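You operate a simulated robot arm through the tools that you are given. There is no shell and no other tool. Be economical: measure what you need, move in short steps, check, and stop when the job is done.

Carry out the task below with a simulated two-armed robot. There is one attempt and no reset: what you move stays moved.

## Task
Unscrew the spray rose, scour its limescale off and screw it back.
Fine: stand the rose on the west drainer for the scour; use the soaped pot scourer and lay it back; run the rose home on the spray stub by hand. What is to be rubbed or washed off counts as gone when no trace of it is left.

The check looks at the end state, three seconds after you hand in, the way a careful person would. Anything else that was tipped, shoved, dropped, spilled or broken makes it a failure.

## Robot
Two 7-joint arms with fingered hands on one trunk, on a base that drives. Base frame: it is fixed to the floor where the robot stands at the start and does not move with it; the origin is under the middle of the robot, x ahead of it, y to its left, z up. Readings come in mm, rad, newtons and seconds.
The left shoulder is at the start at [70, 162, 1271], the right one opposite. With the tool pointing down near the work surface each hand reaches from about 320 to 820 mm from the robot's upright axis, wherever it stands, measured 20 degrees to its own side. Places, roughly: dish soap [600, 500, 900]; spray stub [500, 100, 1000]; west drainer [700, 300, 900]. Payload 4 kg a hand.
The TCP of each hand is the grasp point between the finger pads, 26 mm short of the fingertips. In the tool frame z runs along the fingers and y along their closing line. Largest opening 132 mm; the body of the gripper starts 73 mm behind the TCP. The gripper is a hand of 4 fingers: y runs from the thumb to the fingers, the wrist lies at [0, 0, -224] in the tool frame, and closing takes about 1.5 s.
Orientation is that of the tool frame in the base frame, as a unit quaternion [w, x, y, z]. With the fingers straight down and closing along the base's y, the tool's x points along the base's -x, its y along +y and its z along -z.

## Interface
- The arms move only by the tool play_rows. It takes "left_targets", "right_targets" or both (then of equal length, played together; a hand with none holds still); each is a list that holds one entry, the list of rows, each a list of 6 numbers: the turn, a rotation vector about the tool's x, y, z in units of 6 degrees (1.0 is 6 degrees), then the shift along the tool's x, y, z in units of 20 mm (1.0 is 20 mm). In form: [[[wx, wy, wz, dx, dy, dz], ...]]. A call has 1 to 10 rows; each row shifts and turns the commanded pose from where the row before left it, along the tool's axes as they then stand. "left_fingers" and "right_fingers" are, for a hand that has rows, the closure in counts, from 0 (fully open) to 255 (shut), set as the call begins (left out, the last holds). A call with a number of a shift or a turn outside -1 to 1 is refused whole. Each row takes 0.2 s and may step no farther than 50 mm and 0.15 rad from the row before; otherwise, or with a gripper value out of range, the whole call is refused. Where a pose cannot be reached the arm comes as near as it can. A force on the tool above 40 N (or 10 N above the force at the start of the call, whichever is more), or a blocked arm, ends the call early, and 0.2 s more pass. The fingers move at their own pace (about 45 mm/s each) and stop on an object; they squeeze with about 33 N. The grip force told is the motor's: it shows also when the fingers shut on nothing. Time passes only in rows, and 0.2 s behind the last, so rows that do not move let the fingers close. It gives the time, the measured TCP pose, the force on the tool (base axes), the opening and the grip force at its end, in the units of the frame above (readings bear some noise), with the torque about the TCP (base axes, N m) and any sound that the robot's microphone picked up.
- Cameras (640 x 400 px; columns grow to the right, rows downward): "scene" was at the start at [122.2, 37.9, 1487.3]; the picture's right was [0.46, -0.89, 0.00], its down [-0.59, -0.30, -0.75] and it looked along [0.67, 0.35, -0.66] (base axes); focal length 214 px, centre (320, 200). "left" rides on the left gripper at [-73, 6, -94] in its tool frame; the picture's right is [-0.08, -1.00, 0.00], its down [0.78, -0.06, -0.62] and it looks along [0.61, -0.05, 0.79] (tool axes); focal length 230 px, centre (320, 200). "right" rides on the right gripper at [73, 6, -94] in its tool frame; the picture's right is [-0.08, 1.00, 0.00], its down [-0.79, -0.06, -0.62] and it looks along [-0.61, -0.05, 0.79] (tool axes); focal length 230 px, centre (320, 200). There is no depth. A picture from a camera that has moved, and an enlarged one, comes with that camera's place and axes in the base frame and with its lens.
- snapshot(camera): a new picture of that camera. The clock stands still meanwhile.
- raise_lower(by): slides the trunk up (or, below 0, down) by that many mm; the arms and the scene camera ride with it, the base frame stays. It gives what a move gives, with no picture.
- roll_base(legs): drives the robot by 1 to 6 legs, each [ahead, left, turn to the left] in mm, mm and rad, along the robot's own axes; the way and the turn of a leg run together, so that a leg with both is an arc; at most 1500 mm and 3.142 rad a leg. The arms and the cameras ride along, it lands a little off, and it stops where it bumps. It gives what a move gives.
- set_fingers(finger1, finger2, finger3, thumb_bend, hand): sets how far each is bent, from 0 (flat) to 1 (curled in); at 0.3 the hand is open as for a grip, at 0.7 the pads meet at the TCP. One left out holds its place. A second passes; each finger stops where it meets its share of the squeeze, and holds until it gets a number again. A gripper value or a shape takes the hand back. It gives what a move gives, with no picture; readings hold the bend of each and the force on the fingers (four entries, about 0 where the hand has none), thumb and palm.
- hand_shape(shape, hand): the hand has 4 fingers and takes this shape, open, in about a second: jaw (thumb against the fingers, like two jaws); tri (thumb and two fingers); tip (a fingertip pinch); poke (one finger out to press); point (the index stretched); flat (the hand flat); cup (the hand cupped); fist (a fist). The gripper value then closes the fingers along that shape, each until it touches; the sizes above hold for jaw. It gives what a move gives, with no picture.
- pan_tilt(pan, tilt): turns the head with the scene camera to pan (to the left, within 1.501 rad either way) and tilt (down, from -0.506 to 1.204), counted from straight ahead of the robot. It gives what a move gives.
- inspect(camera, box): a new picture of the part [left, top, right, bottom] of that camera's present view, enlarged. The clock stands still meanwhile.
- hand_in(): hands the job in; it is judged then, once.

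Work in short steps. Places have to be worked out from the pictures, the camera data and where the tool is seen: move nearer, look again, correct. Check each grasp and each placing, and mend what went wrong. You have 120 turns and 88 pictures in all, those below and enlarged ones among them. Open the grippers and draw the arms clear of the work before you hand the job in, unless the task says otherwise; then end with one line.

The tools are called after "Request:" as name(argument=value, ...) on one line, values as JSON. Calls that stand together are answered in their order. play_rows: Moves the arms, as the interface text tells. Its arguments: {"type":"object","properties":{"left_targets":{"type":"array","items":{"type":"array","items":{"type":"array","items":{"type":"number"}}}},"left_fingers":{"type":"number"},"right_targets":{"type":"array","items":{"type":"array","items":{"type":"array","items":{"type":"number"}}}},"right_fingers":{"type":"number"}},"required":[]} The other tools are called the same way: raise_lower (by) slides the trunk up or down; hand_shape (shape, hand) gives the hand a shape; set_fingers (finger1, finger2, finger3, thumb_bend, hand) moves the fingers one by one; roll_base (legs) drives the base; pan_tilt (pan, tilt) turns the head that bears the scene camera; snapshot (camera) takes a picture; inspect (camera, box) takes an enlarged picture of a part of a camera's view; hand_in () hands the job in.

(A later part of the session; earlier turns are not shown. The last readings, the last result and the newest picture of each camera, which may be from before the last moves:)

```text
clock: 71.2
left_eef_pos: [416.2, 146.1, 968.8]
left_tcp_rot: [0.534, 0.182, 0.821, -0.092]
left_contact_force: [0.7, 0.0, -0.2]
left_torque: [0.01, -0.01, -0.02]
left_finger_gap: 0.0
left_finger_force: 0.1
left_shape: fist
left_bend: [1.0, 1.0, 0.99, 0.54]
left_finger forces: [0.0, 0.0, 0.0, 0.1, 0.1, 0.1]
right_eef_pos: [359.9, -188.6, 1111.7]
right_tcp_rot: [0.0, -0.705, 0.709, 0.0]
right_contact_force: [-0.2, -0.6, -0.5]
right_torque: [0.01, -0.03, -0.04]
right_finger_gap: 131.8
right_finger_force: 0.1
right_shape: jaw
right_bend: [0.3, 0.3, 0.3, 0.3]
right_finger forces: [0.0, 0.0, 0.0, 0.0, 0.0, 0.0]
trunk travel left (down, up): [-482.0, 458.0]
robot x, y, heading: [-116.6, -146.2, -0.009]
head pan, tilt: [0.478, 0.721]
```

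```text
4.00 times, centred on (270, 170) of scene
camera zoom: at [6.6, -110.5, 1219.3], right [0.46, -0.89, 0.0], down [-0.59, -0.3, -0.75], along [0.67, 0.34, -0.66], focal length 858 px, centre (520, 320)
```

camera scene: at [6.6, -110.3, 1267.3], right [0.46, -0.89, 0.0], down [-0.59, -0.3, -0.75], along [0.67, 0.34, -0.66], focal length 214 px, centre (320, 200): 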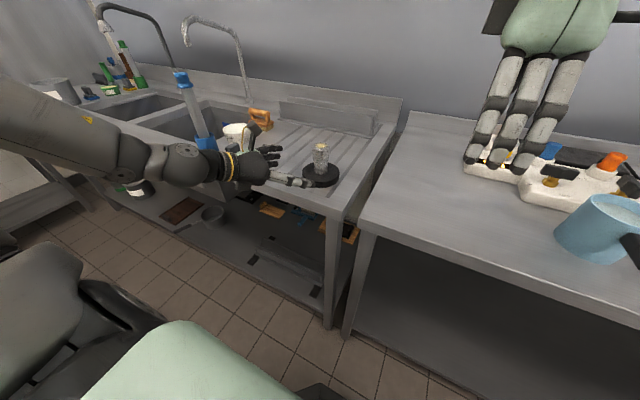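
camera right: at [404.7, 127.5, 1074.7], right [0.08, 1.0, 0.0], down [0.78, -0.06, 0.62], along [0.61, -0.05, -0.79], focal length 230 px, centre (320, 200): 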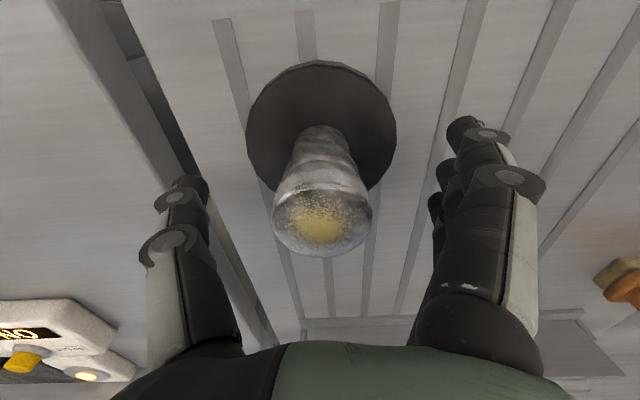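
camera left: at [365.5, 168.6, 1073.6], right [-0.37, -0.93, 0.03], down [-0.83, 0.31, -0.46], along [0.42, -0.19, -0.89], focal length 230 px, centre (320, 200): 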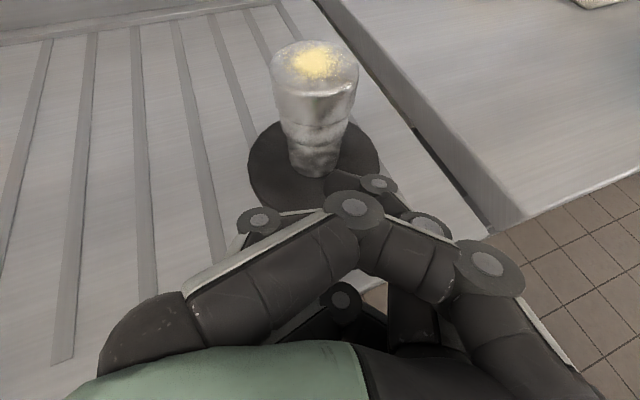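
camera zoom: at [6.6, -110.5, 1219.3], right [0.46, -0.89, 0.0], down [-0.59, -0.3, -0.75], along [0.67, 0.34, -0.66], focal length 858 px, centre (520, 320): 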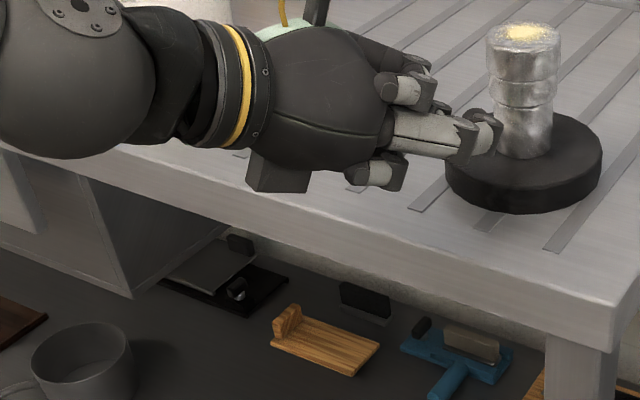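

The fist would bump the rose. Better: curl fingers 1–2 and press the disc's rim with the low finger 3 (laterally stiff). Set that shape and shift sideways.

Request:
hand_shape(shape="jaw", hand="left")

Request:
set_fingers(hand="left", finger1=1.0, finger2=1.0, finger3=0.3, thumb_bend=0.2)

Request:
play_rows(left_targets=[[[0, 0, 0, -0.1, -0.6, 0.22], [0, 0, 0, -0.1, -0.6, 0.22], [0, 0, 0, -0.1, -0.6, 0.22], [0, 0, 0, 0, 0, 0]]])

Request:
snapshot(camera="left")

Request:
inspect(camera="scene", box=[190, 120, 350, 220])

```text
clock: 72.1
left_eef_pos: [414.6, 146.7, 969.5]
left_tcp_rot: [0.534, 0.182, 0.82, -0.092]
left_contact_force: [0.3, 0.4, -0.1]
left_torque: [0.03, 0.01, -0.01]
left_finger_gap: 131.8
left_finger_force: 0.0
left_shape: jaw
left_bend: [0.3, 0.3, 0.3, 0.3]
left_finger forces: [0.1, 0.0, 0.0, 0.0, 0.1, 0.1]
right_eef_pos: [359.9, -190.2, 1111.5]
right_tcp_rot: [-0.001, -0.706, 0.708, -0.001]
right_contact_force: [0.2, -0.5, 0.5]
right_torque: [-0.02, -0.01, -0.02]
right_finger_gap: 131.8
right_finger_force: 0.0
right_shape: jaw
right_bend: [0.3, 0.3, 0.3, 0.3]
right_finger forces: [0.0, 0.0, 0.0, 0.0, 0.0, 0.1]
trunk travel left (down, up): [-482.0, 458.0]
robot x, y, heading: [-115.6, -146.5, -0.006]
head pan, tilt: [0.478, 0.721]
```

```text
clock: 73.1
left_eef_pos: [416.3, 147.2, 967.9]
left_tcp_rot: [0.534, 0.181, 0.821, -0.091]
left_contact_force: [-0.1, -0.1, -0.8]
left_torque: [0.04, 0.0, 0.01]
left_finger_gap: 64.8
left_finger_force: 0.1
left_shape: fingers
left_bend: [1.0, 1.0, 0.3, 0.2]
left_finger forces: [0.0, 0.1, 0.0, 0.0, 0.0, 0.0]
right_eef_pos: [360.1, -189.4, 1112.3]
right_tcp_rot: [-0.001, -0.706, 0.709, -0.001]
right_contact_force: [0.1, 0.4, -0.5]
right_torque: [-0.01, -0.02, -0.01]
right_finger_gap: 131.9
right_finger_force: 0.0
right_shape: jaw
right_bend: [0.3, 0.3, 0.3, 0.3]
right_finger forces: [0.0, 0.1, 0.1, 0.1, 0.1, 0.0]
trunk travel left (down, up): [-482.0, 458.0]
robot x, y, heading: [-114.6, -146.7, -0.004]
head pan, tilt: [0.478, 0.721]
```

```text
clock: 74.1
left_eef_pos: [416.4, 108.2, 968.0]
left_tcp_rot: [0.534, 0.182, 0.82, -0.092]
left_contact_force: [0.5, 0.4, -0.5]
left_torque: [-0.02, -0.02, -0.02]
left_finger_gap: 64.9
left_finger_force: 0.1
left_shape: fingers
left_bend: [1.0, 1.0, 0.3, 0.2]
left_finger forces: [0.0, 0.0, 0.1, 0.0, 0.0, 0.1]
right_eef_pos: [359.4, -188.8, 1111.8]
right_tcp_rot: [0.0, -0.705, 0.709, -0.001]
right_contact_force: [0.2, -1.0, -0.2]
right_torque: [-0.01, 0.01, 0.0]
right_finger_gap: 132.2
right_finger_force: 0.0
right_shape: jaw
right_bend: [0.3, 0.3, 0.3, 0.3]
right_finger forces: [0.1, 0.0, 0.1, 0.0, 0.0, 0.0]
trunk travel left (down, up): [-482.0, 458.0]
robot x, y, heading: [-119.0, -150.2, -0.005]
head pan, tilt: [0.478, 0.721]
```

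```text
41 pictures are left
camera left: at [365.6, 130.6, 1072.9], right [-0.37, -0.93, 0.03], down [-0.83, 0.31, -0.46], along [0.42, -0.19, -0.89], focal length 230 px, centre (320, 200)
```

left: 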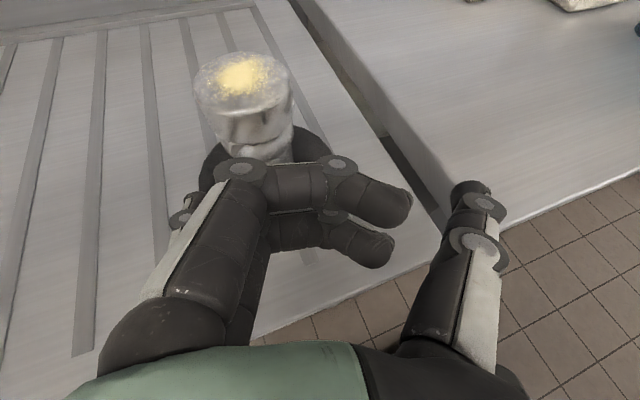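

```text
4.00 times, centred on (270, 170) of scene
camera zoom: at [6.3, -110.4, 1219.3], right [0.46, -0.89, 0.0], down [-0.59, -0.3, -0.75], along [0.67, 0.34, -0.66], focal length 858 px, centre (520, 320)
```

zoom: 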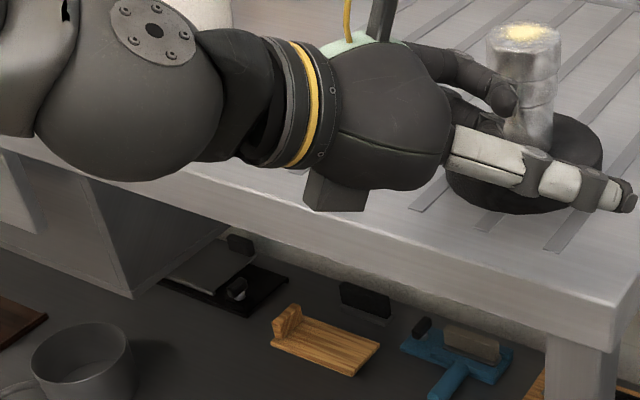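

Geometry looks clear of the rose. Lower the left hand 16 mm toward contact with the disc rim.

Request:
play_rows(left_targets=[[[0, 0, 0, 0.36, 0, 0.165], [0, 0, 0, 0.36, 0, 0.165], [0, 0, 0, 0, 0, 0]]])

Request:
inspect(camera="scene", box=[270, 120, 350, 180])

```text
clock: 74.9
left_eef_pos: [416.9, 109.1, 952.4]
left_tcp_rot: [0.536, 0.182, 0.819, -0.092]
left_contact_force: [0.6, -0.4, 4.7]
left_torque: [0.32, -0.16, -0.03]
left_finger_gap: 65.0
left_finger_force: 2.3
left_shape: fingers
left_bend: [1.0, 1.0, 0.3, 0.2]
left_finger forces: [0.0, 0.0, 4.7, 0.0, 0.0, 0.0]
right_eef_pos: [359.7, -190.0, 1112.4]
right_tcp_rot: [0.0, -0.705, 0.709, 0.0]
right_contact_force: [0.2, -0.6, -0.2]
right_torque: [-0.02, 0.01, 0.01]
right_finger_gap: 131.9
right_finger_force: 0.0
right_shape: jaw
right_bend: [0.3, 0.3, 0.3, 0.3]
right_finger forces: [0.0, 0.0, 0.0, 0.0, 0.0, 0.1]
trunk travel left (down, up): [-482.0, 458.0]
robot x, y, heading: [-120.5, -150.6, -0.009]
head pan, tilt: [0.478, 0.721]
```

```text
6.67 times, centred on (310, 150) of scene
camera zoom: at [6.2, -111.0, 1219.4], right [0.46, -0.89, 0.0], down [-0.59, -0.3, -0.75], along [0.67, 0.34, -0.66], focal length 1430 px, centre (387, 533)
```

zoom: 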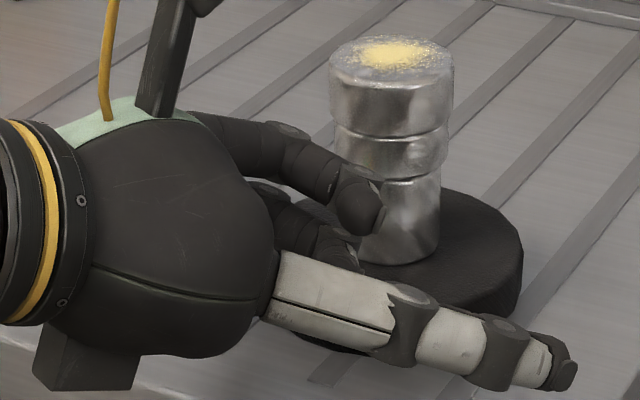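

Finger 3 rests on the disc (4.7 N). Now bring the right hand over the rose, high, then yaw it so its camera faces away from the left hand.

Request:
play_rows(right_targets=[[[0, 0, 0, -0.978, -0.372, -0.1], [0, 0, 0, -0.978, -0.372, -0.1], [0, 0, 0, -0.978, -0.372, -0.1], [0, 0, 0, -0.978, -0.372, -0.1], [0, 0, 0, -0.978, -0.372, -0.1], [0, 0, 0, -0.978, -0.372, -0.1], [0, 0, 0, -0.978, -0.372, -0.1], [0, 0, 0, -0.978, -0.372, -0.1], [0, 0, 0, -0.978, -0.372, -0.1], [0, 0, 0, -0.978, -0.372, -0.1]]])

Request:
play_rows(right_targets=[[[0, 0, 0, -0.978, -0.372, 0], [0, 0, 0, -0.978, -0.372, 0], [0, 0, 0, -0.978, -0.372, 0], [0, 0, 0, -0.978, -0.372, 0], [0, 0, 0, -0.978, -0.372, 0], [0, 0, 0, -0.978, -0.372, 0], [0, 0, 0, 0, 0, 0]]])

Request:
play_rows(right_targets=[[[0, 0, -1, 0, 0, 0], [0, 0, -1, 0, 0, 0], [0, 0, -1, 0, 0, 0], [0, 0, -1, 0, 0, 0], [0, 0, -1, 0, 0, 0], [0, 0, -1, 0, 0, 0], [0, 0, -1, 0, 0, 0], [0, 0, -1, 0, 0, 0], [0, 0, -1, 0, 0, 0], [0, 0, -1, 0, 0, 0]]])

Request:
snapshot(camera="right")

Request:
snapshot(camera="scene")

```text
clock: 77.3
left_eef_pos: [417.5, 110.0, 951.5]
left_tcp_rot: [0.533, 0.181, 0.822, -0.09]
left_contact_force: [-2.7, 1.0, 2.7]
left_torque: [0.16, 0.05, 0.26]
left_finger_gap: 64.8
left_finger_force: 1.6
left_shape: fingers
left_bend: [1.0, 1.0, 0.27, 0.2]
left_finger forces: [0.1, 0.0, 3.2, 0.0, 0.0, 0.0]
right_eef_pos: [436.0, -43.5, 1157.2]
right_tcp_rot: [0.03, -0.682, 0.73, 0.028]
right_contact_force: [0.2, -0.4, 0.4]
right_torque: [0.01, 0.02, 0.04]
right_finger_gap: 132.1
right_finger_force: 0.0
right_shape: jaw
right_bend: [0.3, 0.3, 0.3, 0.3]
right_finger forces: [0.1, 0.1, 0.0, 0.0, 0.0, 0.0]
right hand out of reach, approached as far as the arm can: row 6, 7, 10
trunk travel left (down, up): [-482.0, 458.0]
robot x, y, heading: [-119.5, -146.9, -0.003]
head pan, tilt: [0.478, 0.721]
stopped in row 10 (right hand): the arm was blocked; the commanded pose is now the measured one
```

```text
clock: 79.1
left_eef_pos: [416.6, 109.5, 950.8]
left_tcp_rot: [0.534, 0.181, 0.821, -0.091]
left_contact_force: [-0.8, 1.2, 1.8]
left_torque: [0.14, -0.02, 0.11]
left_finger_gap: 65.0
left_finger_force: 1.3
left_shape: fingers
left_bend: [1.0, 1.0, 0.27, 0.2]
left_finger forces: [0.0, 0.1, 2.1, 0.1, 0.0, 0.0]
right_eef_pos: [465.3, -42.7, 1139.1]
right_tcp_rot: [0.039, -0.658, 0.75, 0.057]
right_contact_force: [0.7, -0.7, -0.6]
right_torque: [0.01, 0.03, -0.02]
right_finger_gap: 132.1
right_finger_force: 0.1
right_shape: jaw
right_bend: [0.3, 0.3, 0.3, 0.3]
right_finger forces: [0.0, 0.0, 0.1, 0.0, 0.0, 0.0]
right hand out of reach, approached as far as the arm can: row 2, 3, 4, 5, 6
trunk travel left (down, up): [-482.0, 458.0]
robot x, y, heading: [-117.6, -148.2, -0.005]
head pan, tilt: [0.478, 0.721]
stopped in row 7 (right hand): the arm was blocked; the commanded pose is now the measured one
```

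```text
clock: 81.3
left_eef_pos: [416.8, 109.2, 949.9]
left_tcp_rot: [0.534, 0.181, 0.821, -0.091]
left_contact_force: [-1.4, 2.2, 1.7]
left_torque: [0.15, -0.03, 0.08]
left_finger_gap: 65.1
left_finger_force: 0.8
left_shape: fingers
left_bend: [1.0, 1.0, 0.27, 0.2]
left_finger forces: [0.1, 0.0, 2.2, 0.1, 0.0, 0.0]
right_eef_pos: [462.3, -38.5, 1138.8]
right_tcp_rot: [-0.061, 0.946, -0.316, -0.028]
right_contact_force: [0.3, -0.1, -1.2]
right_torque: [0.03, 0.0, 0.0]
right_finger_gap: 131.8
right_finger_force: 0.0
right_shape: jaw
right_bend: [0.3, 0.3, 0.3, 0.3]
right_finger forces: [0.0, 0.1, 0.1, 0.1, 0.0, 0.0]
trunk travel left (down, up): [-482.0, 458.0]
robot x, y, heading: [-110.3, -148.7, -0.001]
head pan, tilt: [0.478, 0.721]
```

```text
38 pictures are left
camera right: at [518.3, -99.3, 1225.0], right [-0.66, -0.74, -0.09], down [-0.58, 0.43, 0.69], along [-0.47, 0.51, -0.72], focal length 230 px, centre (320, 200)
```

right: 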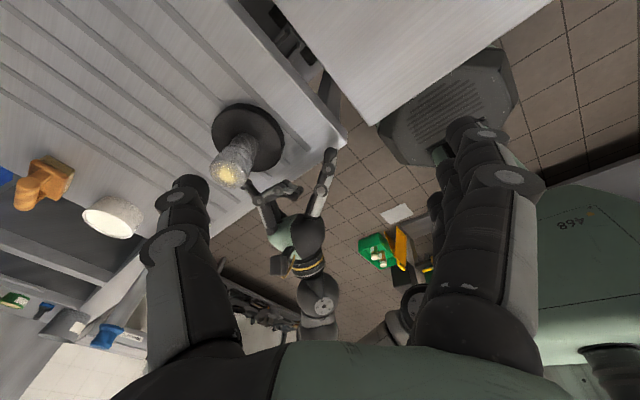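

```text
37 pictures are left
camera scene: at [6.3, -110.4, 1219.3], right [0.46, -0.89, 0.0], down [-0.59, -0.3, -0.75], along [0.67, 0.34, -0.66], focal length 214 px, centre (320, 200)
```

scene: 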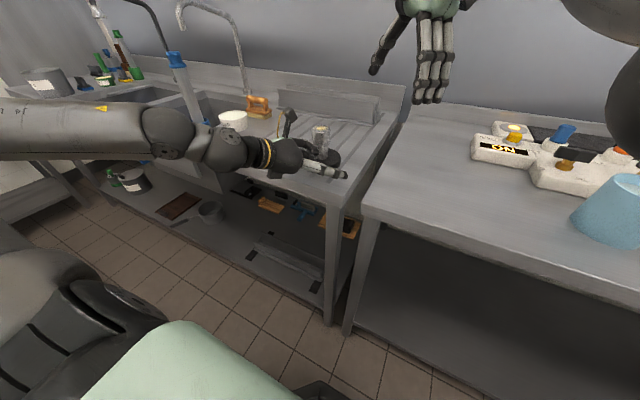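

The right arm can't reach over the rose with the trunk so low. New plan: press the disc with the left thumb at a milder tilt (hand on the +y side), trunk higher. Lift the left hand, un-tilt 24°, level the right hand.

Request:
play_rows(left_targets=[[[0, 0, 0, -0.91, 0, -0.413], [0, 0, 0, -0.91, 0, -0.413], [0, 0, 0, -0.91, 0, -0.413], [0, 1, 0, 0, 0, 0], [0, 1, 0, 0, 0, 0], [0, 1, 0, 0, 0, 0], [0, 1, 0, 0, 0, 0]]], right_targets=[[[0, 0, 0, 0, 0, 0], [0, 0, 0, 0, 0, 0], [0, 0, 0, 0, 0, 0], [0, 0, 0, 0, 0, 0], [0, 0, 0, 0, 0, 0], [-0.94, 0.87, 0, 0, 0, 0], [0, 0, 0, 0, 0, 0]]])

Request:
raise_lower(by=168)

Request:
set_fingers(hand="left", finger1=1.0, finger2=1.0, finger3=1.0, thumb_bend=0.3)

Request:
roll_base(legs=[[36, 70, 0]])

```text
clock: 83.1
left_eef_pos: [415.6, 106.8, 1010.0]
left_tcp_rot: [0.349, 0.197, 0.915, -0.052]
left_contact_force: [0.1, 0.1, 0.4]
left_torque: [0.01, 0.02, -0.03]
left_finger_gap: 65.2
left_finger_force: 0.1
left_shape: fingers
left_bend: [1.0, 1.0, 0.3, 0.2]
left_finger forces: [0.0, 0.0, 0.0, 0.1, 0.0, 0.1]
right_eef_pos: [464.4, -60.4, 1132.1]
right_tcp_rot: [-0.011, 0.941, -0.338, -0.013]
right_contact_force: [-0.2, 0.0, 0.5]
right_torque: [0.01, -0.05, 0.02]
right_finger_gap: 132.0
right_finger_force: 0.0
right_shape: jaw
right_bend: [0.3, 0.3, 0.3, 0.3]
right_finger forces: [0.0, 0.0, 0.0, 0.0, 0.0, 0.0]
right hand out of reach, approached as far as the arm can: row 6
trunk travel left (down, up): [-482.0, 458.0]
robot x, y, heading: [-115.7, -146.6, -0.001]
head pan, tilt: [0.478, 0.721]
stopped in row 7 (right hand): the arm was blocked; the commanded pose is now the measured one
```

```text
clock: 85.0
left_eef_pos: [415.9, 107.0, 1179.3]
left_tcp_rot: [0.349, 0.196, 0.915, -0.051]
left_contact_force: [0.3, 0.2, -0.9]
left_torque: [-0.01, -0.02, -0.02]
left_finger_gap: 65.1
left_finger_force: 0.1
left_shape: fingers
left_bend: [1.0, 1.0, 0.3, 0.2]
left_finger forces: [0.0, 0.0, 0.0, 0.1, 0.0, 0.1]
right_eef_pos: [464.6, -59.7, 1302.5]
right_tcp_rot: [-0.011, 0.941, -0.337, -0.011]
right_contact_force: [-0.8, 0.3, 0.2]
right_torque: [-0.04, -0.01, 0.0]
right_finger_gap: 132.2
right_finger_force: 0.1
right_shape: jaw
right_bend: [0.3, 0.3, 0.3, 0.3]
right_finger forces: [0.1, 0.1, 0.1, 0.0, 0.0, 0.0]
trunk travel left (down, up): [-650.0, 290.0]
robot x, y, heading: [-114.4, -145.9, -0.007]
head pan, tilt: [0.478, 0.721]
```

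```text
clock: 86.0
left_eef_pos: [415.0, 106.2, 1179.5]
left_tcp_rot: [0.35, 0.197, 0.914, -0.052]
left_contact_force: [-0.6, -0.2, 0.1]
left_torque: [0.02, 0.0, 0.02]
left_finger_gap: 60.6
left_finger_force: 0.0
left_shape: fingers
left_bend: [1.0, 1.0, 1.0, 0.3]
left_finger forces: [0.0, 0.0, 0.1, 0.1, 0.0, 0.1]
right_eef_pos: [464.6, -59.6, 1301.5]
right_tcp_rot: [-0.011, 0.941, -0.338, -0.011]
right_contact_force: [-0.2, 0.4, -0.1]
right_torque: [0.01, 0.01, -0.01]
right_finger_gap: 132.1
right_finger_force: 0.0
right_shape: jaw
right_bend: [0.3, 0.3, 0.3, 0.3]
right_finger forces: [0.0, 0.0, 0.1, 0.0, 0.1, 0.0]
trunk travel left (down, up): [-650.0, 290.0]
robot x, y, heading: [-113.5, -145.4, -0.005]
head pan, tilt: [0.478, 0.721]
```

```text
clock: 87.0
left_eef_pos: [450.6, 174.3, 1179.6]
left_tcp_rot: [0.35, 0.197, 0.914, -0.051]
left_contact_force: [-0.3, 0.5, -0.1]
left_torque: [0.03, 0.02, -0.02]
left_finger_gap: 60.4
left_finger_force: 0.1
left_shape: fingers
left_bend: [1.0, 1.0, 1.0, 0.3]
left_finger forces: [0.0, 0.0, 0.0, 0.0, 0.1, 0.0]
right_eef_pos: [500.9, 8.4, 1302.1]
right_tcp_rot: [-0.011, 0.941, -0.337, -0.011]
right_contact_force: [-0.5, 0.0, 0.3]
right_torque: [0.02, 0.01, -0.02]
right_finger_gap: 131.8
right_finger_force: 0.0
right_shape: jaw
right_bend: [0.3, 0.3, 0.3, 0.3]
right_finger forces: [0.0, 0.1, 0.0, 0.0, 0.0, 0.1]
trunk travel left (down, up): [-650.0, 290.0]
robot x, y, heading: [-77.2, -79.5, -0.003]
head pan, tilt: [0.478, 0.721]
```

Left goes down to hover over its press point; right goes to a hover over the rose.

Request:
play_rows(left_targets=[[[0, 0, 0, 0.785, 0.38, 0.89], [0, 0, 0, 0.785, 0.38, 0.89], [0, 0, 0, 0.785, 0.38, 0.89], [0, 0, 0, 0.785, 0.38, 0.89], [0, 0, 0, 0.785, 0.38, 0.89], [0, 0, 0, 0.785, 0.38, 0.89], [0, 0, 0, 0.785, 0.38, 0.89], [0, 0, 0, 0.785, 0.38, 0.89], [0, 0, 0, 0, 0, 0]]])

Request:
play_rows(right_targets=[[[-0.13, 0.27, 0, -0.45, -0.374, 0.96], [0, 0, 0, -0.45, -0.374, 0.96], [0, 0, 0, -0.45, -0.374, 0.96], [0, 0, 0, -0.45, -0.374, 0.96], [0, 0, 0, -0.45, -0.374, 0.96], [0, 0, 0, -0.45, -0.374, 0.96], [0, 0, 0, -0.45, -0.374, 0.96], [0, 0, 0, -0.45, -0.374, 0.96], [0, 0, 0, -0.45, -0.374, 0.96], [0, 0, 0, -0.45, -0.374, 0.96]]])

Request:
snapshot(camera="left")

Request:
snapshot(camera="right")

```text
clock: 89.0
left_eef_pos: [478.0, 238.7, 993.5]
left_tcp_rot: [0.351, 0.196, 0.914, -0.051]
left_contact_force: [0.3, -0.4, 0.4]
left_torque: [0.0, -0.03, -0.01]
left_finger_gap: 60.9
left_finger_force: 0.1
left_shape: fingers
left_bend: [1.0, 1.0, 1.0, 0.3]
left_finger forces: [0.0, 0.0, 0.1, 0.0, 0.0, 0.0]
right_eef_pos: [500.8, 7.3, 1302.7]
right_tcp_rot: [-0.012, 0.941, -0.338, -0.011]
right_contact_force: [-0.9, 1.0, 0.0]
right_torque: [0.01, -0.01, 0.03]
right_finger_gap: 131.9
right_finger_force: 0.1
right_shape: jaw
right_bend: [0.3, 0.3, 0.3, 0.3]
right_finger forces: [0.0, 0.0, 0.0, 0.1, 0.1, 0.1]
trunk travel left (down, up): [-650.0, 290.0]
robot x, y, heading: [-76.6, -76.2, -0.006]
head pan, tilt: [0.478, 0.721]
```

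```text
clock: 91.2
left_eef_pos: [478.7, 238.1, 992.0]
left_tcp_rot: [0.35, 0.197, 0.914, -0.052]
left_contact_force: [0.0, -0.4, 0.5]
left_torque: [0.01, -0.03, -0.01]
left_finger_gap: 60.6
left_finger_force: 0.2
left_shape: fingers
left_bend: [1.0, 1.0, 1.0, 0.3]
left_finger forces: [0.0, 0.0, 0.1, 0.0, 0.0, 0.0]
right_eef_pos: [474.9, 54.4, 1137.7]
right_tcp_rot: [0.001, 0.941, -0.338, -0.001]
right_contact_force: [1.2, -1.1, -0.2]
right_torque: [-0.01, -0.01, 0.0]
right_finger_gap: 132.2
right_finger_force: 0.2
right_shape: jaw
right_bend: [0.3, 0.3, 0.3, 0.3]
right_finger forces: [0.0, 0.1, 0.0, 0.0, 0.0, 0.1]
right hand out of reach, approached as far as the arm can: row 5, 6, 7, 8, 9, 10
trunk travel left (down, up): [-650.0, 290.0]
robot x, y, heading: [-78.8, -80.5, 0.001]
head pan, tilt: [0.478, 0.721]
```

```text
36 pictures are left
camera left: at [472.3, 240.4, 1110.9], right [-0.34, -0.94, 0.01], down [-0.94, 0.34, -0.06], along [0.05, -0.03, -1.0], focal length 230 px, centre (320, 200)
```

left: 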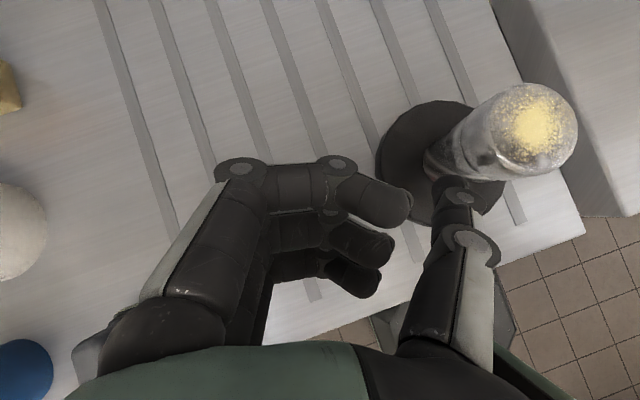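

```text
35 pictures are left
camera right: at [527.8, 2.0, 1230.7], right [-0.7, -0.72, 0.0], down [-0.56, 0.55, 0.62], along [-0.45, 0.43, -0.79], focal length 230 px, centre (320, 200)
```

right: 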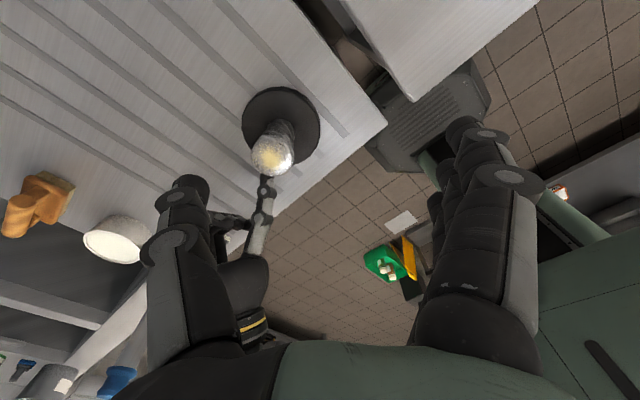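

Left thumb is over the disc's rim. The right arm ran short at height; lower it first, then slide over the rose.

Request:
play_rows(right_targets=[[[0, 0, 0, 0, 0, 0.9], [0, 0, 0, 0, 0, 0.9], [0, 0, 0, 0, 0, 0.9], [0, 0, 0, 0, 0, 0.9], [0, 0, 0, 0, 0, 0.9], [0, 0, 0, -0.51, -0.7, 0], [0, 0, 0, -0.51, -0.7, 0], [0, 0, 0, -0.51, -0.7, 0], [0, 0, 0, -0.51, -0.7, 0], [0, 0, 0, 0, 0, 0]]])

```text
clock: 93.4
left_eef_pos: [477.8, 237.2, 992.7]
left_tcp_rot: [0.349, 0.196, 0.915, -0.051]
left_contact_force: [0.5, -0.1, 0.1]
left_torque: [-0.03, 0.0, 0.01]
left_finger_gap: 60.6
left_finger_force: 0.0
left_shape: fingers
left_bend: [1.0, 1.0, 1.0, 0.3]
left_finger forces: [0.1, 0.0, 0.0, 0.0, 0.0, 0.1]
right_eef_pos: [504.3, 37.7, 1102.3]
right_tcp_rot: [0.001, 0.941, -0.337, -0.002]
right_contact_force: [0.4, -0.1, 0.4]
right_torque: [-0.02, 0.01, -0.01]
right_finger_gap: 132.1
right_finger_force: 0.0
right_shape: jaw
right_bend: [0.3, 0.3, 0.3, 0.3]
right_finger forces: [0.0, 0.1, 0.0, 0.1, 0.1, 0.0]
right hand out of reach, approached as far as the arm can: row 1, 2, 3, 4, 5, 6, 7, 8, 9
trunk travel left (down, up): [-650.0, 290.0]
robot x, y, heading: [-76.5, -81.1, -0.005]
head pan, tilt: [0.478, 0.721]
```

The right wrist roll seems to be the limit at this yaw; turn it back 60° and try again — the left hand is now out of the way of any yaw.

Request:
play_rows(right_targets=[[[0, 0, 1, 0, 0, 0], [0, 0, 1, 0, 0, 0], [0, 0, 1, 0, 0, 0], [0, 0, 1, 0, 0, 0], [0, 0, 1, 0, 0, 0], [0, 0, 1, 0, 0, 0], [0, 0, 1, 0, 0, 0], [0, 0, 1, 0, 0, 0], [0, 0, 1, 0, 0, 0], [0, 0, 1, 0, 0, 0]]])

Request:
play_rows(right_targets=[[[0, 0, 0, -0.88, 0.25, -0.2], [0, 0, 0, -0.88, 0.25, -0.2], [0, 0, 0, -0.88, 0.25, -0.2], [0, 0, 0, -0.88, 0.25, -0.2], [0, 0, 0, 0, 0, 0]]])

```text
clock: 95.6
left_eef_pos: [478.1, 238.2, 991.7]
left_tcp_rot: [0.35, 0.197, 0.914, -0.051]
left_contact_force: [0.3, 0.8, -0.1]
left_torque: [-0.01, 0.02, -0.02]
left_finger_gap: 60.3
left_finger_force: 0.2
left_shape: fingers
left_bend: [1.0, 1.0, 1.0, 0.3]
left_finger forces: [0.0, 0.0, 0.0, 0.0, 0.0, 0.1]
right_eef_pos: [503.9, 38.7, 1102.6]
right_tcp_rot: [0.001, -0.646, 0.763, -0.001]
right_contact_force: [-0.1, 0.1, -0.6]
right_torque: [0.0, -0.01, -0.05]
right_finger_gap: 131.9
right_finger_force: 0.1
right_shape: jaw
right_bend: [0.3, 0.3, 0.3, 0.3]
right_finger forces: [0.0, 0.1, 0.1, 0.0, 0.0, 0.0]
trunk travel left (down, up): [-650.0, 290.0]
robot x, y, heading: [-77.3, -78.7, -0.0]
head pan, tilt: [0.478, 0.721]
```

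```text
clock: 96.8
left_eef_pos: [478.8, 237.5, 991.5]
left_tcp_rot: [0.35, 0.196, 0.914, -0.051]
left_contact_force: [-0.2, 0.0, 0.1]
left_torque: [0.01, 0.03, -0.01]
left_finger_gap: 60.6
left_finger_force: 0.1
left_shape: fingers
left_bend: [1.0, 1.0, 1.0, 0.3]
left_finger forces: [0.0, 0.0, 0.0, 0.0, 0.1, 0.0]
right_eef_pos: [486.0, 49.5, 1126.4]
right_tcp_rot: [-0.002, -0.647, 0.763, 0.0]
right_contact_force: [-0.2, 0.0, 0.1]
right_torque: [0.01, 0.0, 0.04]
right_finger_gap: 132.1
right_finger_force: 0.0
right_shape: jaw
right_bend: [0.3, 0.3, 0.3, 0.3]
right_finger forces: [0.0, 0.0, 0.0, 0.1, 0.1, 0.0]
right hand out of reach, approached as far as the arm can: row 1, 2, 3, 4
trunk travel left (down, up): [-650.0, 290.0]
robot x, y, heading: [-79.3, -79.1, -0.008]
head pan, tilt: [0.478, 0.721]
```

The right arm's cross-body reach is the limit (rel y≈125). Lift the left hand 60 mm and shift the base left 85 mm.

Request:
play_rows(left_targets=[[[0, 0, 0, -0.661, 0, -0.75], [0, 0, 0, -0.661, 0, -0.75], [0, 0, 0, -0.661, 0, -0.75], [0, 0, 0, 0, 0, 0]]])

Request:
roll_base(legs=[[0, 85, 0]])

Request:
play_rows(left_targets=[[[0, 0, 0, -0.33, -0.968, 0.3], [0, 0, 0, -0.33, -0.968, 0.3], [0, 0, 0, -0.33, -0.968, 0.3], [0, 0, 0, -0.33, -0.968, 0.3], [0, 0, 0, 0.5, 0, 0.56], [0, 0, 0, 0.5, 0, 0.56], [0, 0, 0, 0.5, 0, 0.56], [0, 0, 0, 0, 0, 0]]])

```text
clock: 97.8
left_eef_pos: [478.3, 232.6, 1054.0]
left_tcp_rot: [0.35, 0.197, 0.915, -0.052]
left_contact_force: [-0.2, -0.3, -0.4]
left_torque: [0.01, -0.03, -0.02]
left_finger_gap: 60.4
left_finger_force: 0.0
left_shape: fingers
left_bend: [1.0, 1.0, 1.0, 0.3]
left_finger forces: [0.1, 0.1, 0.1, 0.1, 0.0, 0.1]
right_eef_pos: [487.2, 49.0, 1126.1]
right_tcp_rot: [-0.002, -0.647, 0.763, 0.0]
right_contact_force: [0.3, 0.7, 0.6]
right_torque: [0.04, 0.03, -0.01]
right_finger_gap: 132.2
right_finger_force: 0.0
right_shape: jaw
right_bend: [0.3, 0.3, 0.3, 0.3]
right_finger forces: [0.0, 0.0, 0.0, 0.0, 0.0, 0.0]
trunk travel left (down, up): [-650.0, 290.0]
robot x, y, heading: [-79.2, -77.6, -0.004]
head pan, tilt: [0.478, 0.721]
```

```text
clock: 98.9
left_eef_pos: [478.9, 317.1, 1054.9]
left_tcp_rot: [0.35, 0.197, 0.915, -0.05]
left_contact_force: [-0.3, -1.3, 0.0]
left_torque: [0.0, 0.05, 0.01]
left_finger_gap: 60.6
left_finger_force: 0.0
left_shape: fingers
left_bend: [1.0, 1.0, 1.0, 0.3]
left_finger forces: [0.0, 0.0, 0.0, 0.1, 0.1, 0.0]
right_eef_pos: [486.2, 132.0, 1125.1]
right_tcp_rot: [-0.001, -0.647, 0.763, 0.0]
right_contact_force: [0.3, 0.3, -1.3]
right_torque: [-0.07, 0.01, -0.01]
right_finger_gap: 131.9
right_finger_force: 0.1
right_shape: jaw
right_bend: [0.3, 0.3, 0.3, 0.3]
right_finger forces: [0.0, 0.0, 0.0, 0.0, 0.1, 0.0]
trunk travel left (down, up): [-650.0, 290.0]
robot x, y, heading: [-77.4, 4.8, -0.003]
head pan, tilt: [0.478, 0.721]
```

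```text
clock: 100.7
left_eef_pos: [478.4, 234.7, 1004.5]
left_tcp_rot: [0.35, 0.197, 0.915, -0.052]
left_contact_force: [0.6, -0.6, 0.3]
left_torque: [0.02, 0.01, -0.01]
left_finger_gap: 60.7
left_finger_force: 0.1
left_shape: fingers
left_bend: [1.0, 1.0, 1.0, 0.3]
left_finger forces: [0.0, 0.0, 0.1, 0.1, 0.1, 0.0]
right_eef_pos: [486.5, 133.9, 1125.7]
right_tcp_rot: [-0.001, -0.646, 0.764, 0.0]
right_contact_force: [-0.2, -0.9, 0.3]
right_torque: [0.01, -0.03, 0.01]
right_finger_gap: 132.0
right_finger_force: 0.0
right_shape: jaw
right_bend: [0.3, 0.3, 0.3, 0.3]
right_finger forces: [0.0, 0.1, 0.0, 0.1, 0.0, 0.1]
trunk travel left (down, up): [-650.0, 290.0]
robot x, y, heading: [-77.0, 4.5, -0.002]
head pan, tilt: [0.478, 0.721]
```

Both arms now reach. Lower the left thumb onto the disc rim in small steps.

Request:
play_rows(left_targets=[[[0, 0, 0, 0.661, 0, 0.75], [0, 0, 0, 0.661, 0, 0.75], [0, 0, 0, 0.066, 0, 0.075], [0, 0, 0, 0.066, 0, 0.075], [0, 0, 0, 0.066, 0, 0.075], [0, 0, 0, 0, 0, 0]]])

Request:
snapshot(camera="left")

```text
clock: 102.1
left_eef_pos: [481.4, 236.5, 958.8]
left_tcp_rot: [0.35, 0.196, 0.914, -0.052]
left_contact_force: [0.0, 0.3, 0.7]
left_torque: [-0.03, 0.01, 0.01]
left_finger_gap: 60.7
left_finger_force: 0.0
left_shape: fingers
left_bend: [1.0, 1.0, 1.0, 0.3]
left_finger forces: [0.1, 0.0, 0.2, 0.0, 0.1, 0.0]
right_eef_pos: [486.8, 132.4, 1125.9]
right_tcp_rot: [-0.002, -0.646, 0.764, 0.0]
right_contact_force: [0.0, 0.6, 0.2]
right_torque: [0.0, -0.01, 0.02]
right_finger_gap: 132.0
right_finger_force: 0.1
right_shape: jaw
right_bend: [0.3, 0.3, 0.3, 0.3]
right_finger forces: [0.0, 0.0, 0.0, 0.0, 0.0, 0.1]
trunk travel left (down, up): [-650.0, 290.0]
robot x, y, heading: [-77.5, 8.1, 0.002]
head pan, tilt: [0.478, 0.721]
```

```text
34 pictures are left
camera left: at [474.5, 238.3, 1078.1], right [-0.34, -0.94, 0.01], down [-0.94, 0.34, -0.06], along [0.05, -0.03, -1.0], focal length 230 px, centre (320, 200)
```

left: 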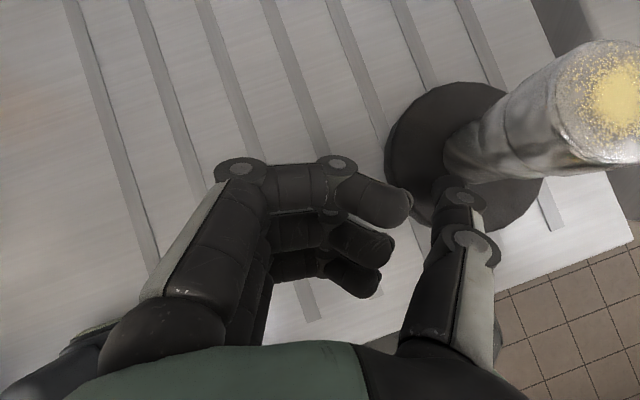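

Request:
play_rows(left_targets=[[[0, 0, 0, 0.066, 0, 0.075], [0, 0, 0, 0.066, 0, 0.075], [0, 0, 0, 0.066, 0, 0.075], [0, 0, 0, 0, 0, 0]]])

```text
clock: 103.1
left_eef_pos: [481.2, 235.5, 954.6]
left_tcp_rot: [0.35, 0.196, 0.915, -0.051]
left_contact_force: [0.1, -0.5, 0.0]
left_torque: [-0.01, 0.01, 0.0]
left_finger_gap: 60.4
left_finger_force: 0.1
left_shape: fingers
left_bend: [1.0, 1.0, 1.0, 0.3]
left_finger forces: [0.0, 0.1, 0.1, 0.0, 0.0, 0.0]
right_eef_pos: [486.9, 131.8, 1126.2]
right_tcp_rot: [-0.001, -0.646, 0.763, 0.0]
right_contact_force: [0.5, -0.2, -0.4]
right_torque: [0.02, 0.02, -0.03]
right_finger_gap: 131.7
right_finger_force: 0.0
right_shape: jaw
right_bend: [0.3, 0.3, 0.3, 0.3]
right_finger forces: [0.0, 0.0, 0.1, 0.1, 0.0, 0.0]
trunk travel left (down, up): [-650.0, 290.0]
robot x, y, heading: [-78.8, 4.3, -0.004]
head pan, tilt: [0.478, 0.721]
```

Request:
play_rows(left_targets=[[[0, 0, 0, 0.066, 0, 0.075], [0, 0, 0, 0.066, 0, 0.075], [0, 0, 0, 0.066, 0, 0.075], [0, 0, 0, 0.066, 0, 0.075], [0, 0, 0, 0, 0, 0]]])

```text
clock: 104.3
left_eef_pos: [481.2, 236.0, 946.0]
left_tcp_rot: [0.352, 0.197, 0.914, -0.052]
left_contact_force: [0.8, 0.9, 7.3]
left_torque: [-0.51, 0.15, 0.0]
left_finger_gap: 60.8
left_finger_force: 3.4
left_shape: fingers
left_bend: [1.0, 1.0, 1.0, 0.3]
left_finger forces: [0.0, 0.0, 0.1, 0.0, 7.1, 0.0]
right_eef_pos: [486.4, 131.5, 1125.4]
right_tcp_rot: [-0.001, -0.646, 0.763, 0.0]
right_contact_force: [0.0, -0.5, -0.7]
right_torque: [0.0, 0.03, 0.03]
right_finger_gap: 132.0
right_finger_force: 0.1
right_shape: jaw
right_bend: [0.3, 0.3, 0.3, 0.3]
right_finger forces: [0.0, 0.0, 0.1, 0.0, 0.0, 0.1]
trunk travel left (down, up): [-650.0, 290.0]
robot x, y, heading: [-78.7, 3.2, -0.002]
head pan, tilt: [0.478, 0.721]
```

Thumb is on the disc (7 N). Now the right hand: centre and descend to 1060, then check.

Request:
play_rows(right_targets=[[[0, 0, 0, 0.27, 0.16, 0.6], [0, 0, 0, 0.27, 0.16, 0.6], [0, 0, 0, 0, 0, 0.7], [0, 0, 0, 0, 0, 0.7], [0, 0, 0, 0, 0, 0.7], [0, 0, 0, 0, 0, 0]]])

Request:
snapshot(camera="right")

```text
clock: 105.7
left_eef_pos: [481.9, 237.0, 945.8]
left_tcp_rot: [0.352, 0.196, 0.914, -0.051]
left_contact_force: [4.1, 3.3, 14.7]
left_torque: [-1.08, 0.25, 0.24]
left_finger_gap: 61.0
left_finger_force: 6.9
left_shape: fingers
left_bend: [1.0, 1.0, 1.0, 0.3]
left_finger forces: [0.1, 0.0, 0.0, 0.1, 14.2, 0.0]
right_eef_pos: [508.4, 119.7, 1093.4]
right_tcp_rot: [-0.003, -0.647, 0.763, 0.001]
right_contact_force: [-0.1, -0.4, -0.7]
right_torque: [0.07, -0.03, -0.01]
right_finger_gap: 131.9
right_finger_force: 0.1
right_shape: jaw
right_bend: [0.3, 0.3, 0.3, 0.3]
right_finger forces: [0.1, 0.1, 0.0, 0.0, 0.0, 0.0]
right hand out of reach, approached as far as the arm can: row 1, 2, 3, 4, 5
trunk travel left (down, up): [-650.0, 290.0]
robot x, y, heading: [-77.0, 6.3, -0.006]
head pan, tilt: [0.478, 0.721]
```

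```text
33 pictures are left
camera right: at [490.6, 47.5, 1186.6], right [-0.97, 0.24, 0.0], down [0.19, 0.76, 0.61], along [0.14, 0.6, -0.79], focal length 230 px, centre (320, 200)
```

right: 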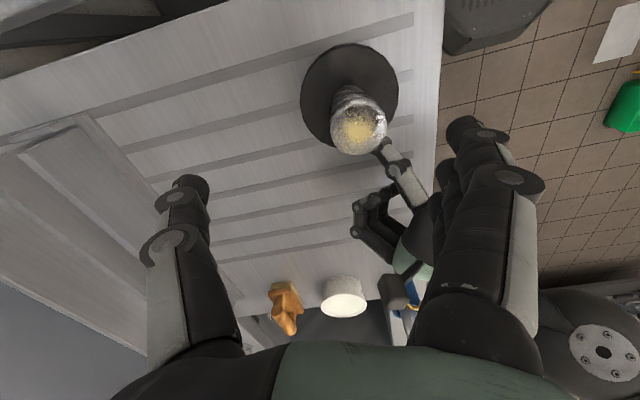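

The right arm seems stuck in a poor elbow posture from the earlier blocking. Reset it through its start posture: up, yaw back to 0, in and right.

Request:
play_rows(right_targets=[[[0, 0, 1, 0, 0, -0.8], [0, 0, 1, 0, 0, -0.8], [0, 0, 1, 0, 0, -0.8], [0, 0, 1, 0, 0, -0.8], [0, 0, 1, 0, 0, -0.8], [0, 0, 1, 0, 0, -0.8], [0, 0, 1, 0, 0, -0.8], [0, 0, 1, 0, 0, -0.8], [0, 0, 1, 0, 0, -0.8], [0, 0, 1, 0, 0, -0.8]]])

Request:
play_rows(right_targets=[[[0, 0, 1, 0, 0, 0], [0, 0, 1, 0, 0, 0], [0, 0, 1, 0, 0, 0], [0, 0, 0.4, 0, 0, 0], [0, 0, 0, 0.85, -0.9, 0], [0, 0, 0, 0.85, -0.9, 0], [0, 0, 0, 0.85, -0.9, 0], [0, 0, 0, 0.85, -0.9, 0], [0, 0, 0, 0.85, -0.9, 0], [0, 0, 0, 0.85, 0, 0]]])

Request:
snapshot(camera="scene")

```text
clock: 107.9
left_eef_pos: [481.9, 237.3, 947.1]
left_tcp_rot: [0.352, 0.196, 0.914, -0.051]
left_contact_force: [4.8, 4.2, 19.5]
left_torque: [-1.61, 0.31, 0.42]
left_finger_gap: 60.9
left_finger_force: 10.0
left_shape: fingers
left_bend: [1.0, 1.0, 1.0, 0.3]
left_finger forces: [0.0, 0.1, 0.1, 0.0, 19.9, 0.0]
right_eef_pos: [510.5, 106.3, 1250.4]
right_tcp_rot: [-0.006, -0.17, 0.985, 0.004]
right_contact_force: [0.2, -0.2, 0.1]
right_torque: [-0.02, -0.02, 0.02]
right_finger_gap: 132.2
right_finger_force: 0.0
right_shape: jaw
right_bend: [0.3, 0.3, 0.3, 0.3]
right_finger forces: [0.0, 0.1, 0.0, 0.0, 0.0, 0.1]
right hand out of reach, approached as far as the arm can: row 10
trunk travel left (down, up): [-650.0, 290.0]
robot x, y, heading: [-83.3, 4.2, -0.005]
head pan, tilt: [0.478, 0.721]
```

```text
clock: 110.1
left_eef_pos: [480.1, 238.0, 945.3]
left_tcp_rot: [0.351, 0.196, 0.914, -0.051]
left_contact_force: [-0.5, 4.1, 16.1]
left_torque: [-1.23, 0.41, -0.14]
left_finger_gap: 61.5
left_finger_force: 8.0
left_shape: fingers
left_bend: [1.0, 1.0, 1.0, 0.29]
left_finger forces: [0.1, 0.1, 0.0, 0.0, 16.1, 0.1]
right_eef_pos: [434.3, 53.1, 1311.0]
right_tcp_rot: [-0.001, -0.002, 1.0, -0.001]
right_contact_force: [-0.2, -0.2, 0.1]
right_torque: [0.0, -0.02, 0.04]
right_finger_gap: 131.9
right_finger_force: 0.1
right_shape: jaw
right_bend: [0.3, 0.3, 0.3, 0.3]
right_finger forces: [0.1, 0.1, 0.0, 0.0, 0.0, 0.0]
right hand out of reach, approached as far as the arm can: row 6, 7, 8, 9, 10
trunk travel left (down, up): [-650.0, 290.0]
robot x, y, heading: [-76.3, 2.8, -0.007]
head pan, tilt: [0.478, 0.721]
```

```text
32 pictures are left
camera scene: at [41.7, 41.6, 1387.4], right [0.46, -0.89, 0.0], down [-0.59, -0.3, -0.75], along [0.67, 0.34, -0.66], focal length 214 px, centre (320, 200)
```

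scene: 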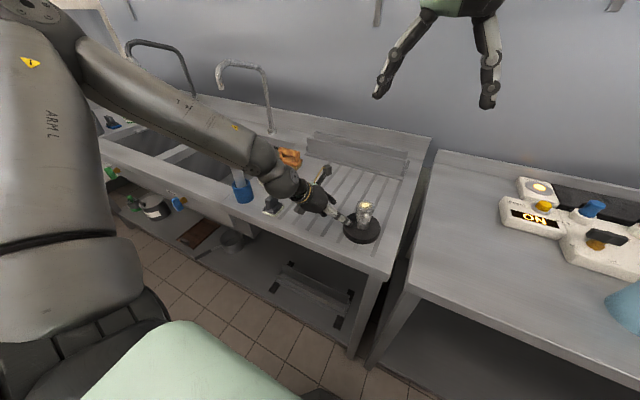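

Still caught. Stretch the right arm out to its own side to shake out the posture, and turn the head to see its elbow.

Request:
play_rows(right_targets=[[[0, 0, 0, -0.695, -1, 0.6], [0, 0, 0, -0.695, -1, 0.6], [0, 0, 0, -0.695, -1, 0.6], [0, 0, 0, -0.695, -1, 0.6], [0, 0, 0, -0.695, -1, 0.6], [0, 0, 0, -0.695, -1, 0.6], [0, 0, 0, -0.695, -1, 0.6], [0, 0, 0, -0.695, -1, 0.6], [0, 0, 0, -0.695, -1, 0.6], [0, 0, 0, -0.695, -1, 0.6]]])

Request:
pan_tilt(pan=-0.4, tilt=0.4)

Request:
snapshot(camera="scene")

```text
clock: 112.3
left_eef_pos: [480.6, 237.0, 946.1]
left_tcp_rot: [0.351, 0.196, 0.914, -0.051]
left_contact_force: [-0.7, 0.9, 7.4]
left_torque: [-0.6, 0.15, -0.07]
left_finger_gap: 62.0
left_finger_force: 3.6
left_shape: fingers
left_bend: [1.0, 1.0, 1.0, 0.29]
left_finger forces: [0.0, 0.1, 0.0, 0.0, 7.5, 0.0]
right_eef_pos: [546.0, -56.1, 1257.5]
right_tcp_rot: [-0.007, -0.006, 1.0, 0.02]
right_contact_force: [-0.3, 0.7, 0.2]
right_torque: [-0.03, 0.02, -0.03]
right_finger_gap: 131.8
right_finger_force: 0.1
right_shape: jaw
right_bend: [0.3, 0.3, 0.3, 0.3]
right_finger forces: [0.0, 0.1, 0.1, 0.1, 0.0, 0.0]
right hand out of reach, approached as far as the arm can: row 1, 2, 3, 4, 5, 6, 7, 8, 9, 10
trunk travel left (down, up): [-650.0, 290.0]
robot x, y, heading: [-79.3, 2.8, -0.002]
head pan, tilt: [0.478, 0.721]
```

```text
clock: 113.5
left_eef_pos: [480.4, 236.9, 945.6]
left_tcp_rot: [0.351, 0.196, 0.914, -0.051]
left_contact_force: [-0.6, 0.4, 5.7]
left_torque: [-0.48, 0.16, -0.08]
left_finger_gap: 61.8
left_finger_force: 2.7
left_shape: fingers
left_bend: [1.0, 1.0, 1.0, 0.29]
left_finger forces: [0.0, 0.0, 0.1, 0.1, 6.0, 0.0]
right_eef_pos: [545.8, -55.5, 1258.1]
right_tcp_rot: [-0.008, -0.006, 1.0, 0.02]
right_contact_force: [0.9, 0.3, 0.1]
right_torque: [-0.01, -0.01, 0.0]
right_finger_gap: 132.0
right_finger_force: 0.0
right_shape: jaw
right_bend: [0.3, 0.3, 0.3, 0.3]
right_finger forces: [0.0, 0.0, 0.1, 0.0, 0.0, 0.1]
trunk travel left (down, up): [-650.0, 290.0]
robot x, y, heading: [-78.3, 3.6, -0.003]
head pan, tilt: [-0.4, 0.4]
```

```text
31 pictures are left
camera scene: at [53.4, -33.3, 1416.0], right [-0.39, -0.92, 0.0], down [-0.36, 0.15, -0.92], along [0.85, -0.36, -0.39], focal length 214 px, centre (320, 200)
```

scene: 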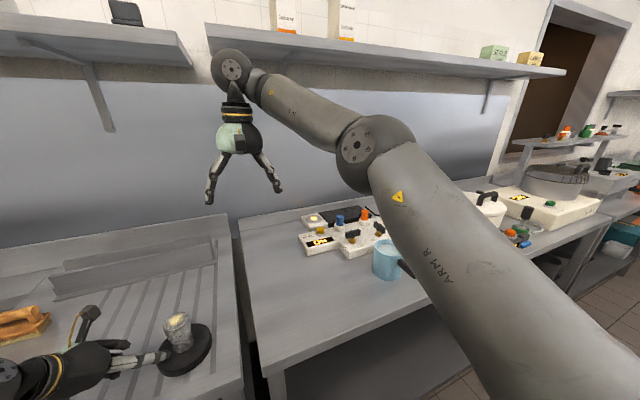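

The forearm slopes up to the wrist: the trunk is too low for the right arm. Raise it 100 mm back to its start height, then bring the left hand down again and the right toward the rose.

Request:
raise_lower(by=100)

Request:
play_rows(left_targets=[[[0, 0, 0, 0.661, 0, 0.75], [0, 0, 0, 0.661, 0, 0.75], [0, 0, 0, 0.661, 0, 0.75], [0, 0, 0, 0.661, 0, 0.75], [0, 0, 0, 0.165, 0, 0.187], [0, 0, 0, 0, 0, 0]]], right_targets=[[[0, 0, 0, 0.7, 0.8, 1], [0, 0, 0, 0.7, 0.8, 1], [0, 0, 0, 0.7, 0.8, 1], [0, 0, 0, 0.7, 0.8, 1], [0, 0, 0, 0.7, 0.8, 1], [0, 0, 0, 0, 0.8, 1]]])

```text
clock: 114.8
left_eef_pos: [482.3, 237.5, 1044.4]
left_tcp_rot: [0.35, 0.197, 0.914, -0.052]
left_contact_force: [0.6, -0.2, 0.0]
left_torque: [-0.01, 0.0, 0.02]
left_finger_gap: 60.9
left_finger_force: 0.0
left_shape: fingers
left_bend: [1.0, 1.0, 1.0, 0.3]
left_finger forces: [0.0, 0.0, 0.1, 0.0, 0.0, 0.0]
right_eef_pos: [547.1, -55.2, 1357.0]
right_tcp_rot: [-0.008, -0.006, 1.0, 0.02]
right_contact_force: [0.0, -0.4, 0.9]
right_torque: [0.03, 0.01, -0.01]
right_finger_gap: 131.8
right_finger_force: 0.0
right_shape: jaw
right_bend: [0.3, 0.3, 0.3, 0.3]
right_finger forces: [0.0, 0.1, 0.0, 0.0, 0.0, 0.1]
trunk travel left (down, up): [-750.0, 190.0]
robot x, y, heading: [-78.8, 4.8, 0.001]
head pan, tilt: [-0.4, 0.4]
```

```text
clock: 116.2
left_eef_pos: [483.2, 238.7, 961.4]
left_tcp_rot: [0.35, 0.196, 0.915, -0.051]
left_contact_force: [-0.2, -0.2, -0.4]
left_torque: [0.05, 0.0, 0.0]
left_finger_gap: 60.9
left_finger_force: 0.1
left_shape: fingers
left_bend: [1.0, 1.0, 1.0, 0.3]
left_finger forces: [0.0, 0.1, 0.1, 0.1, 0.0, 0.1]
right_eef_pos: [544.6, 40.2, 1318.1]
right_tcp_rot: [-0.008, -0.006, 1.0, 0.02]
right_contact_force: [0.4, -0.2, 0.0]
right_torque: [0.03, 0.04, 0.03]
right_finger_gap: 131.9
right_finger_force: 0.1
right_shape: jaw
right_bend: [0.3, 0.3, 0.3, 0.3]
right_finger forces: [0.0, 0.0, 0.1, 0.0, 0.1, 0.0]
right hand out of reach, approached as far as the arm can: row 1, 2, 3, 4, 5, 6
trunk travel left (down, up): [-750.0, 190.0]
robot x, y, heading: [-79.9, 5.4, -0.004]
head pan, tilt: [-0.4, 0.4]
```

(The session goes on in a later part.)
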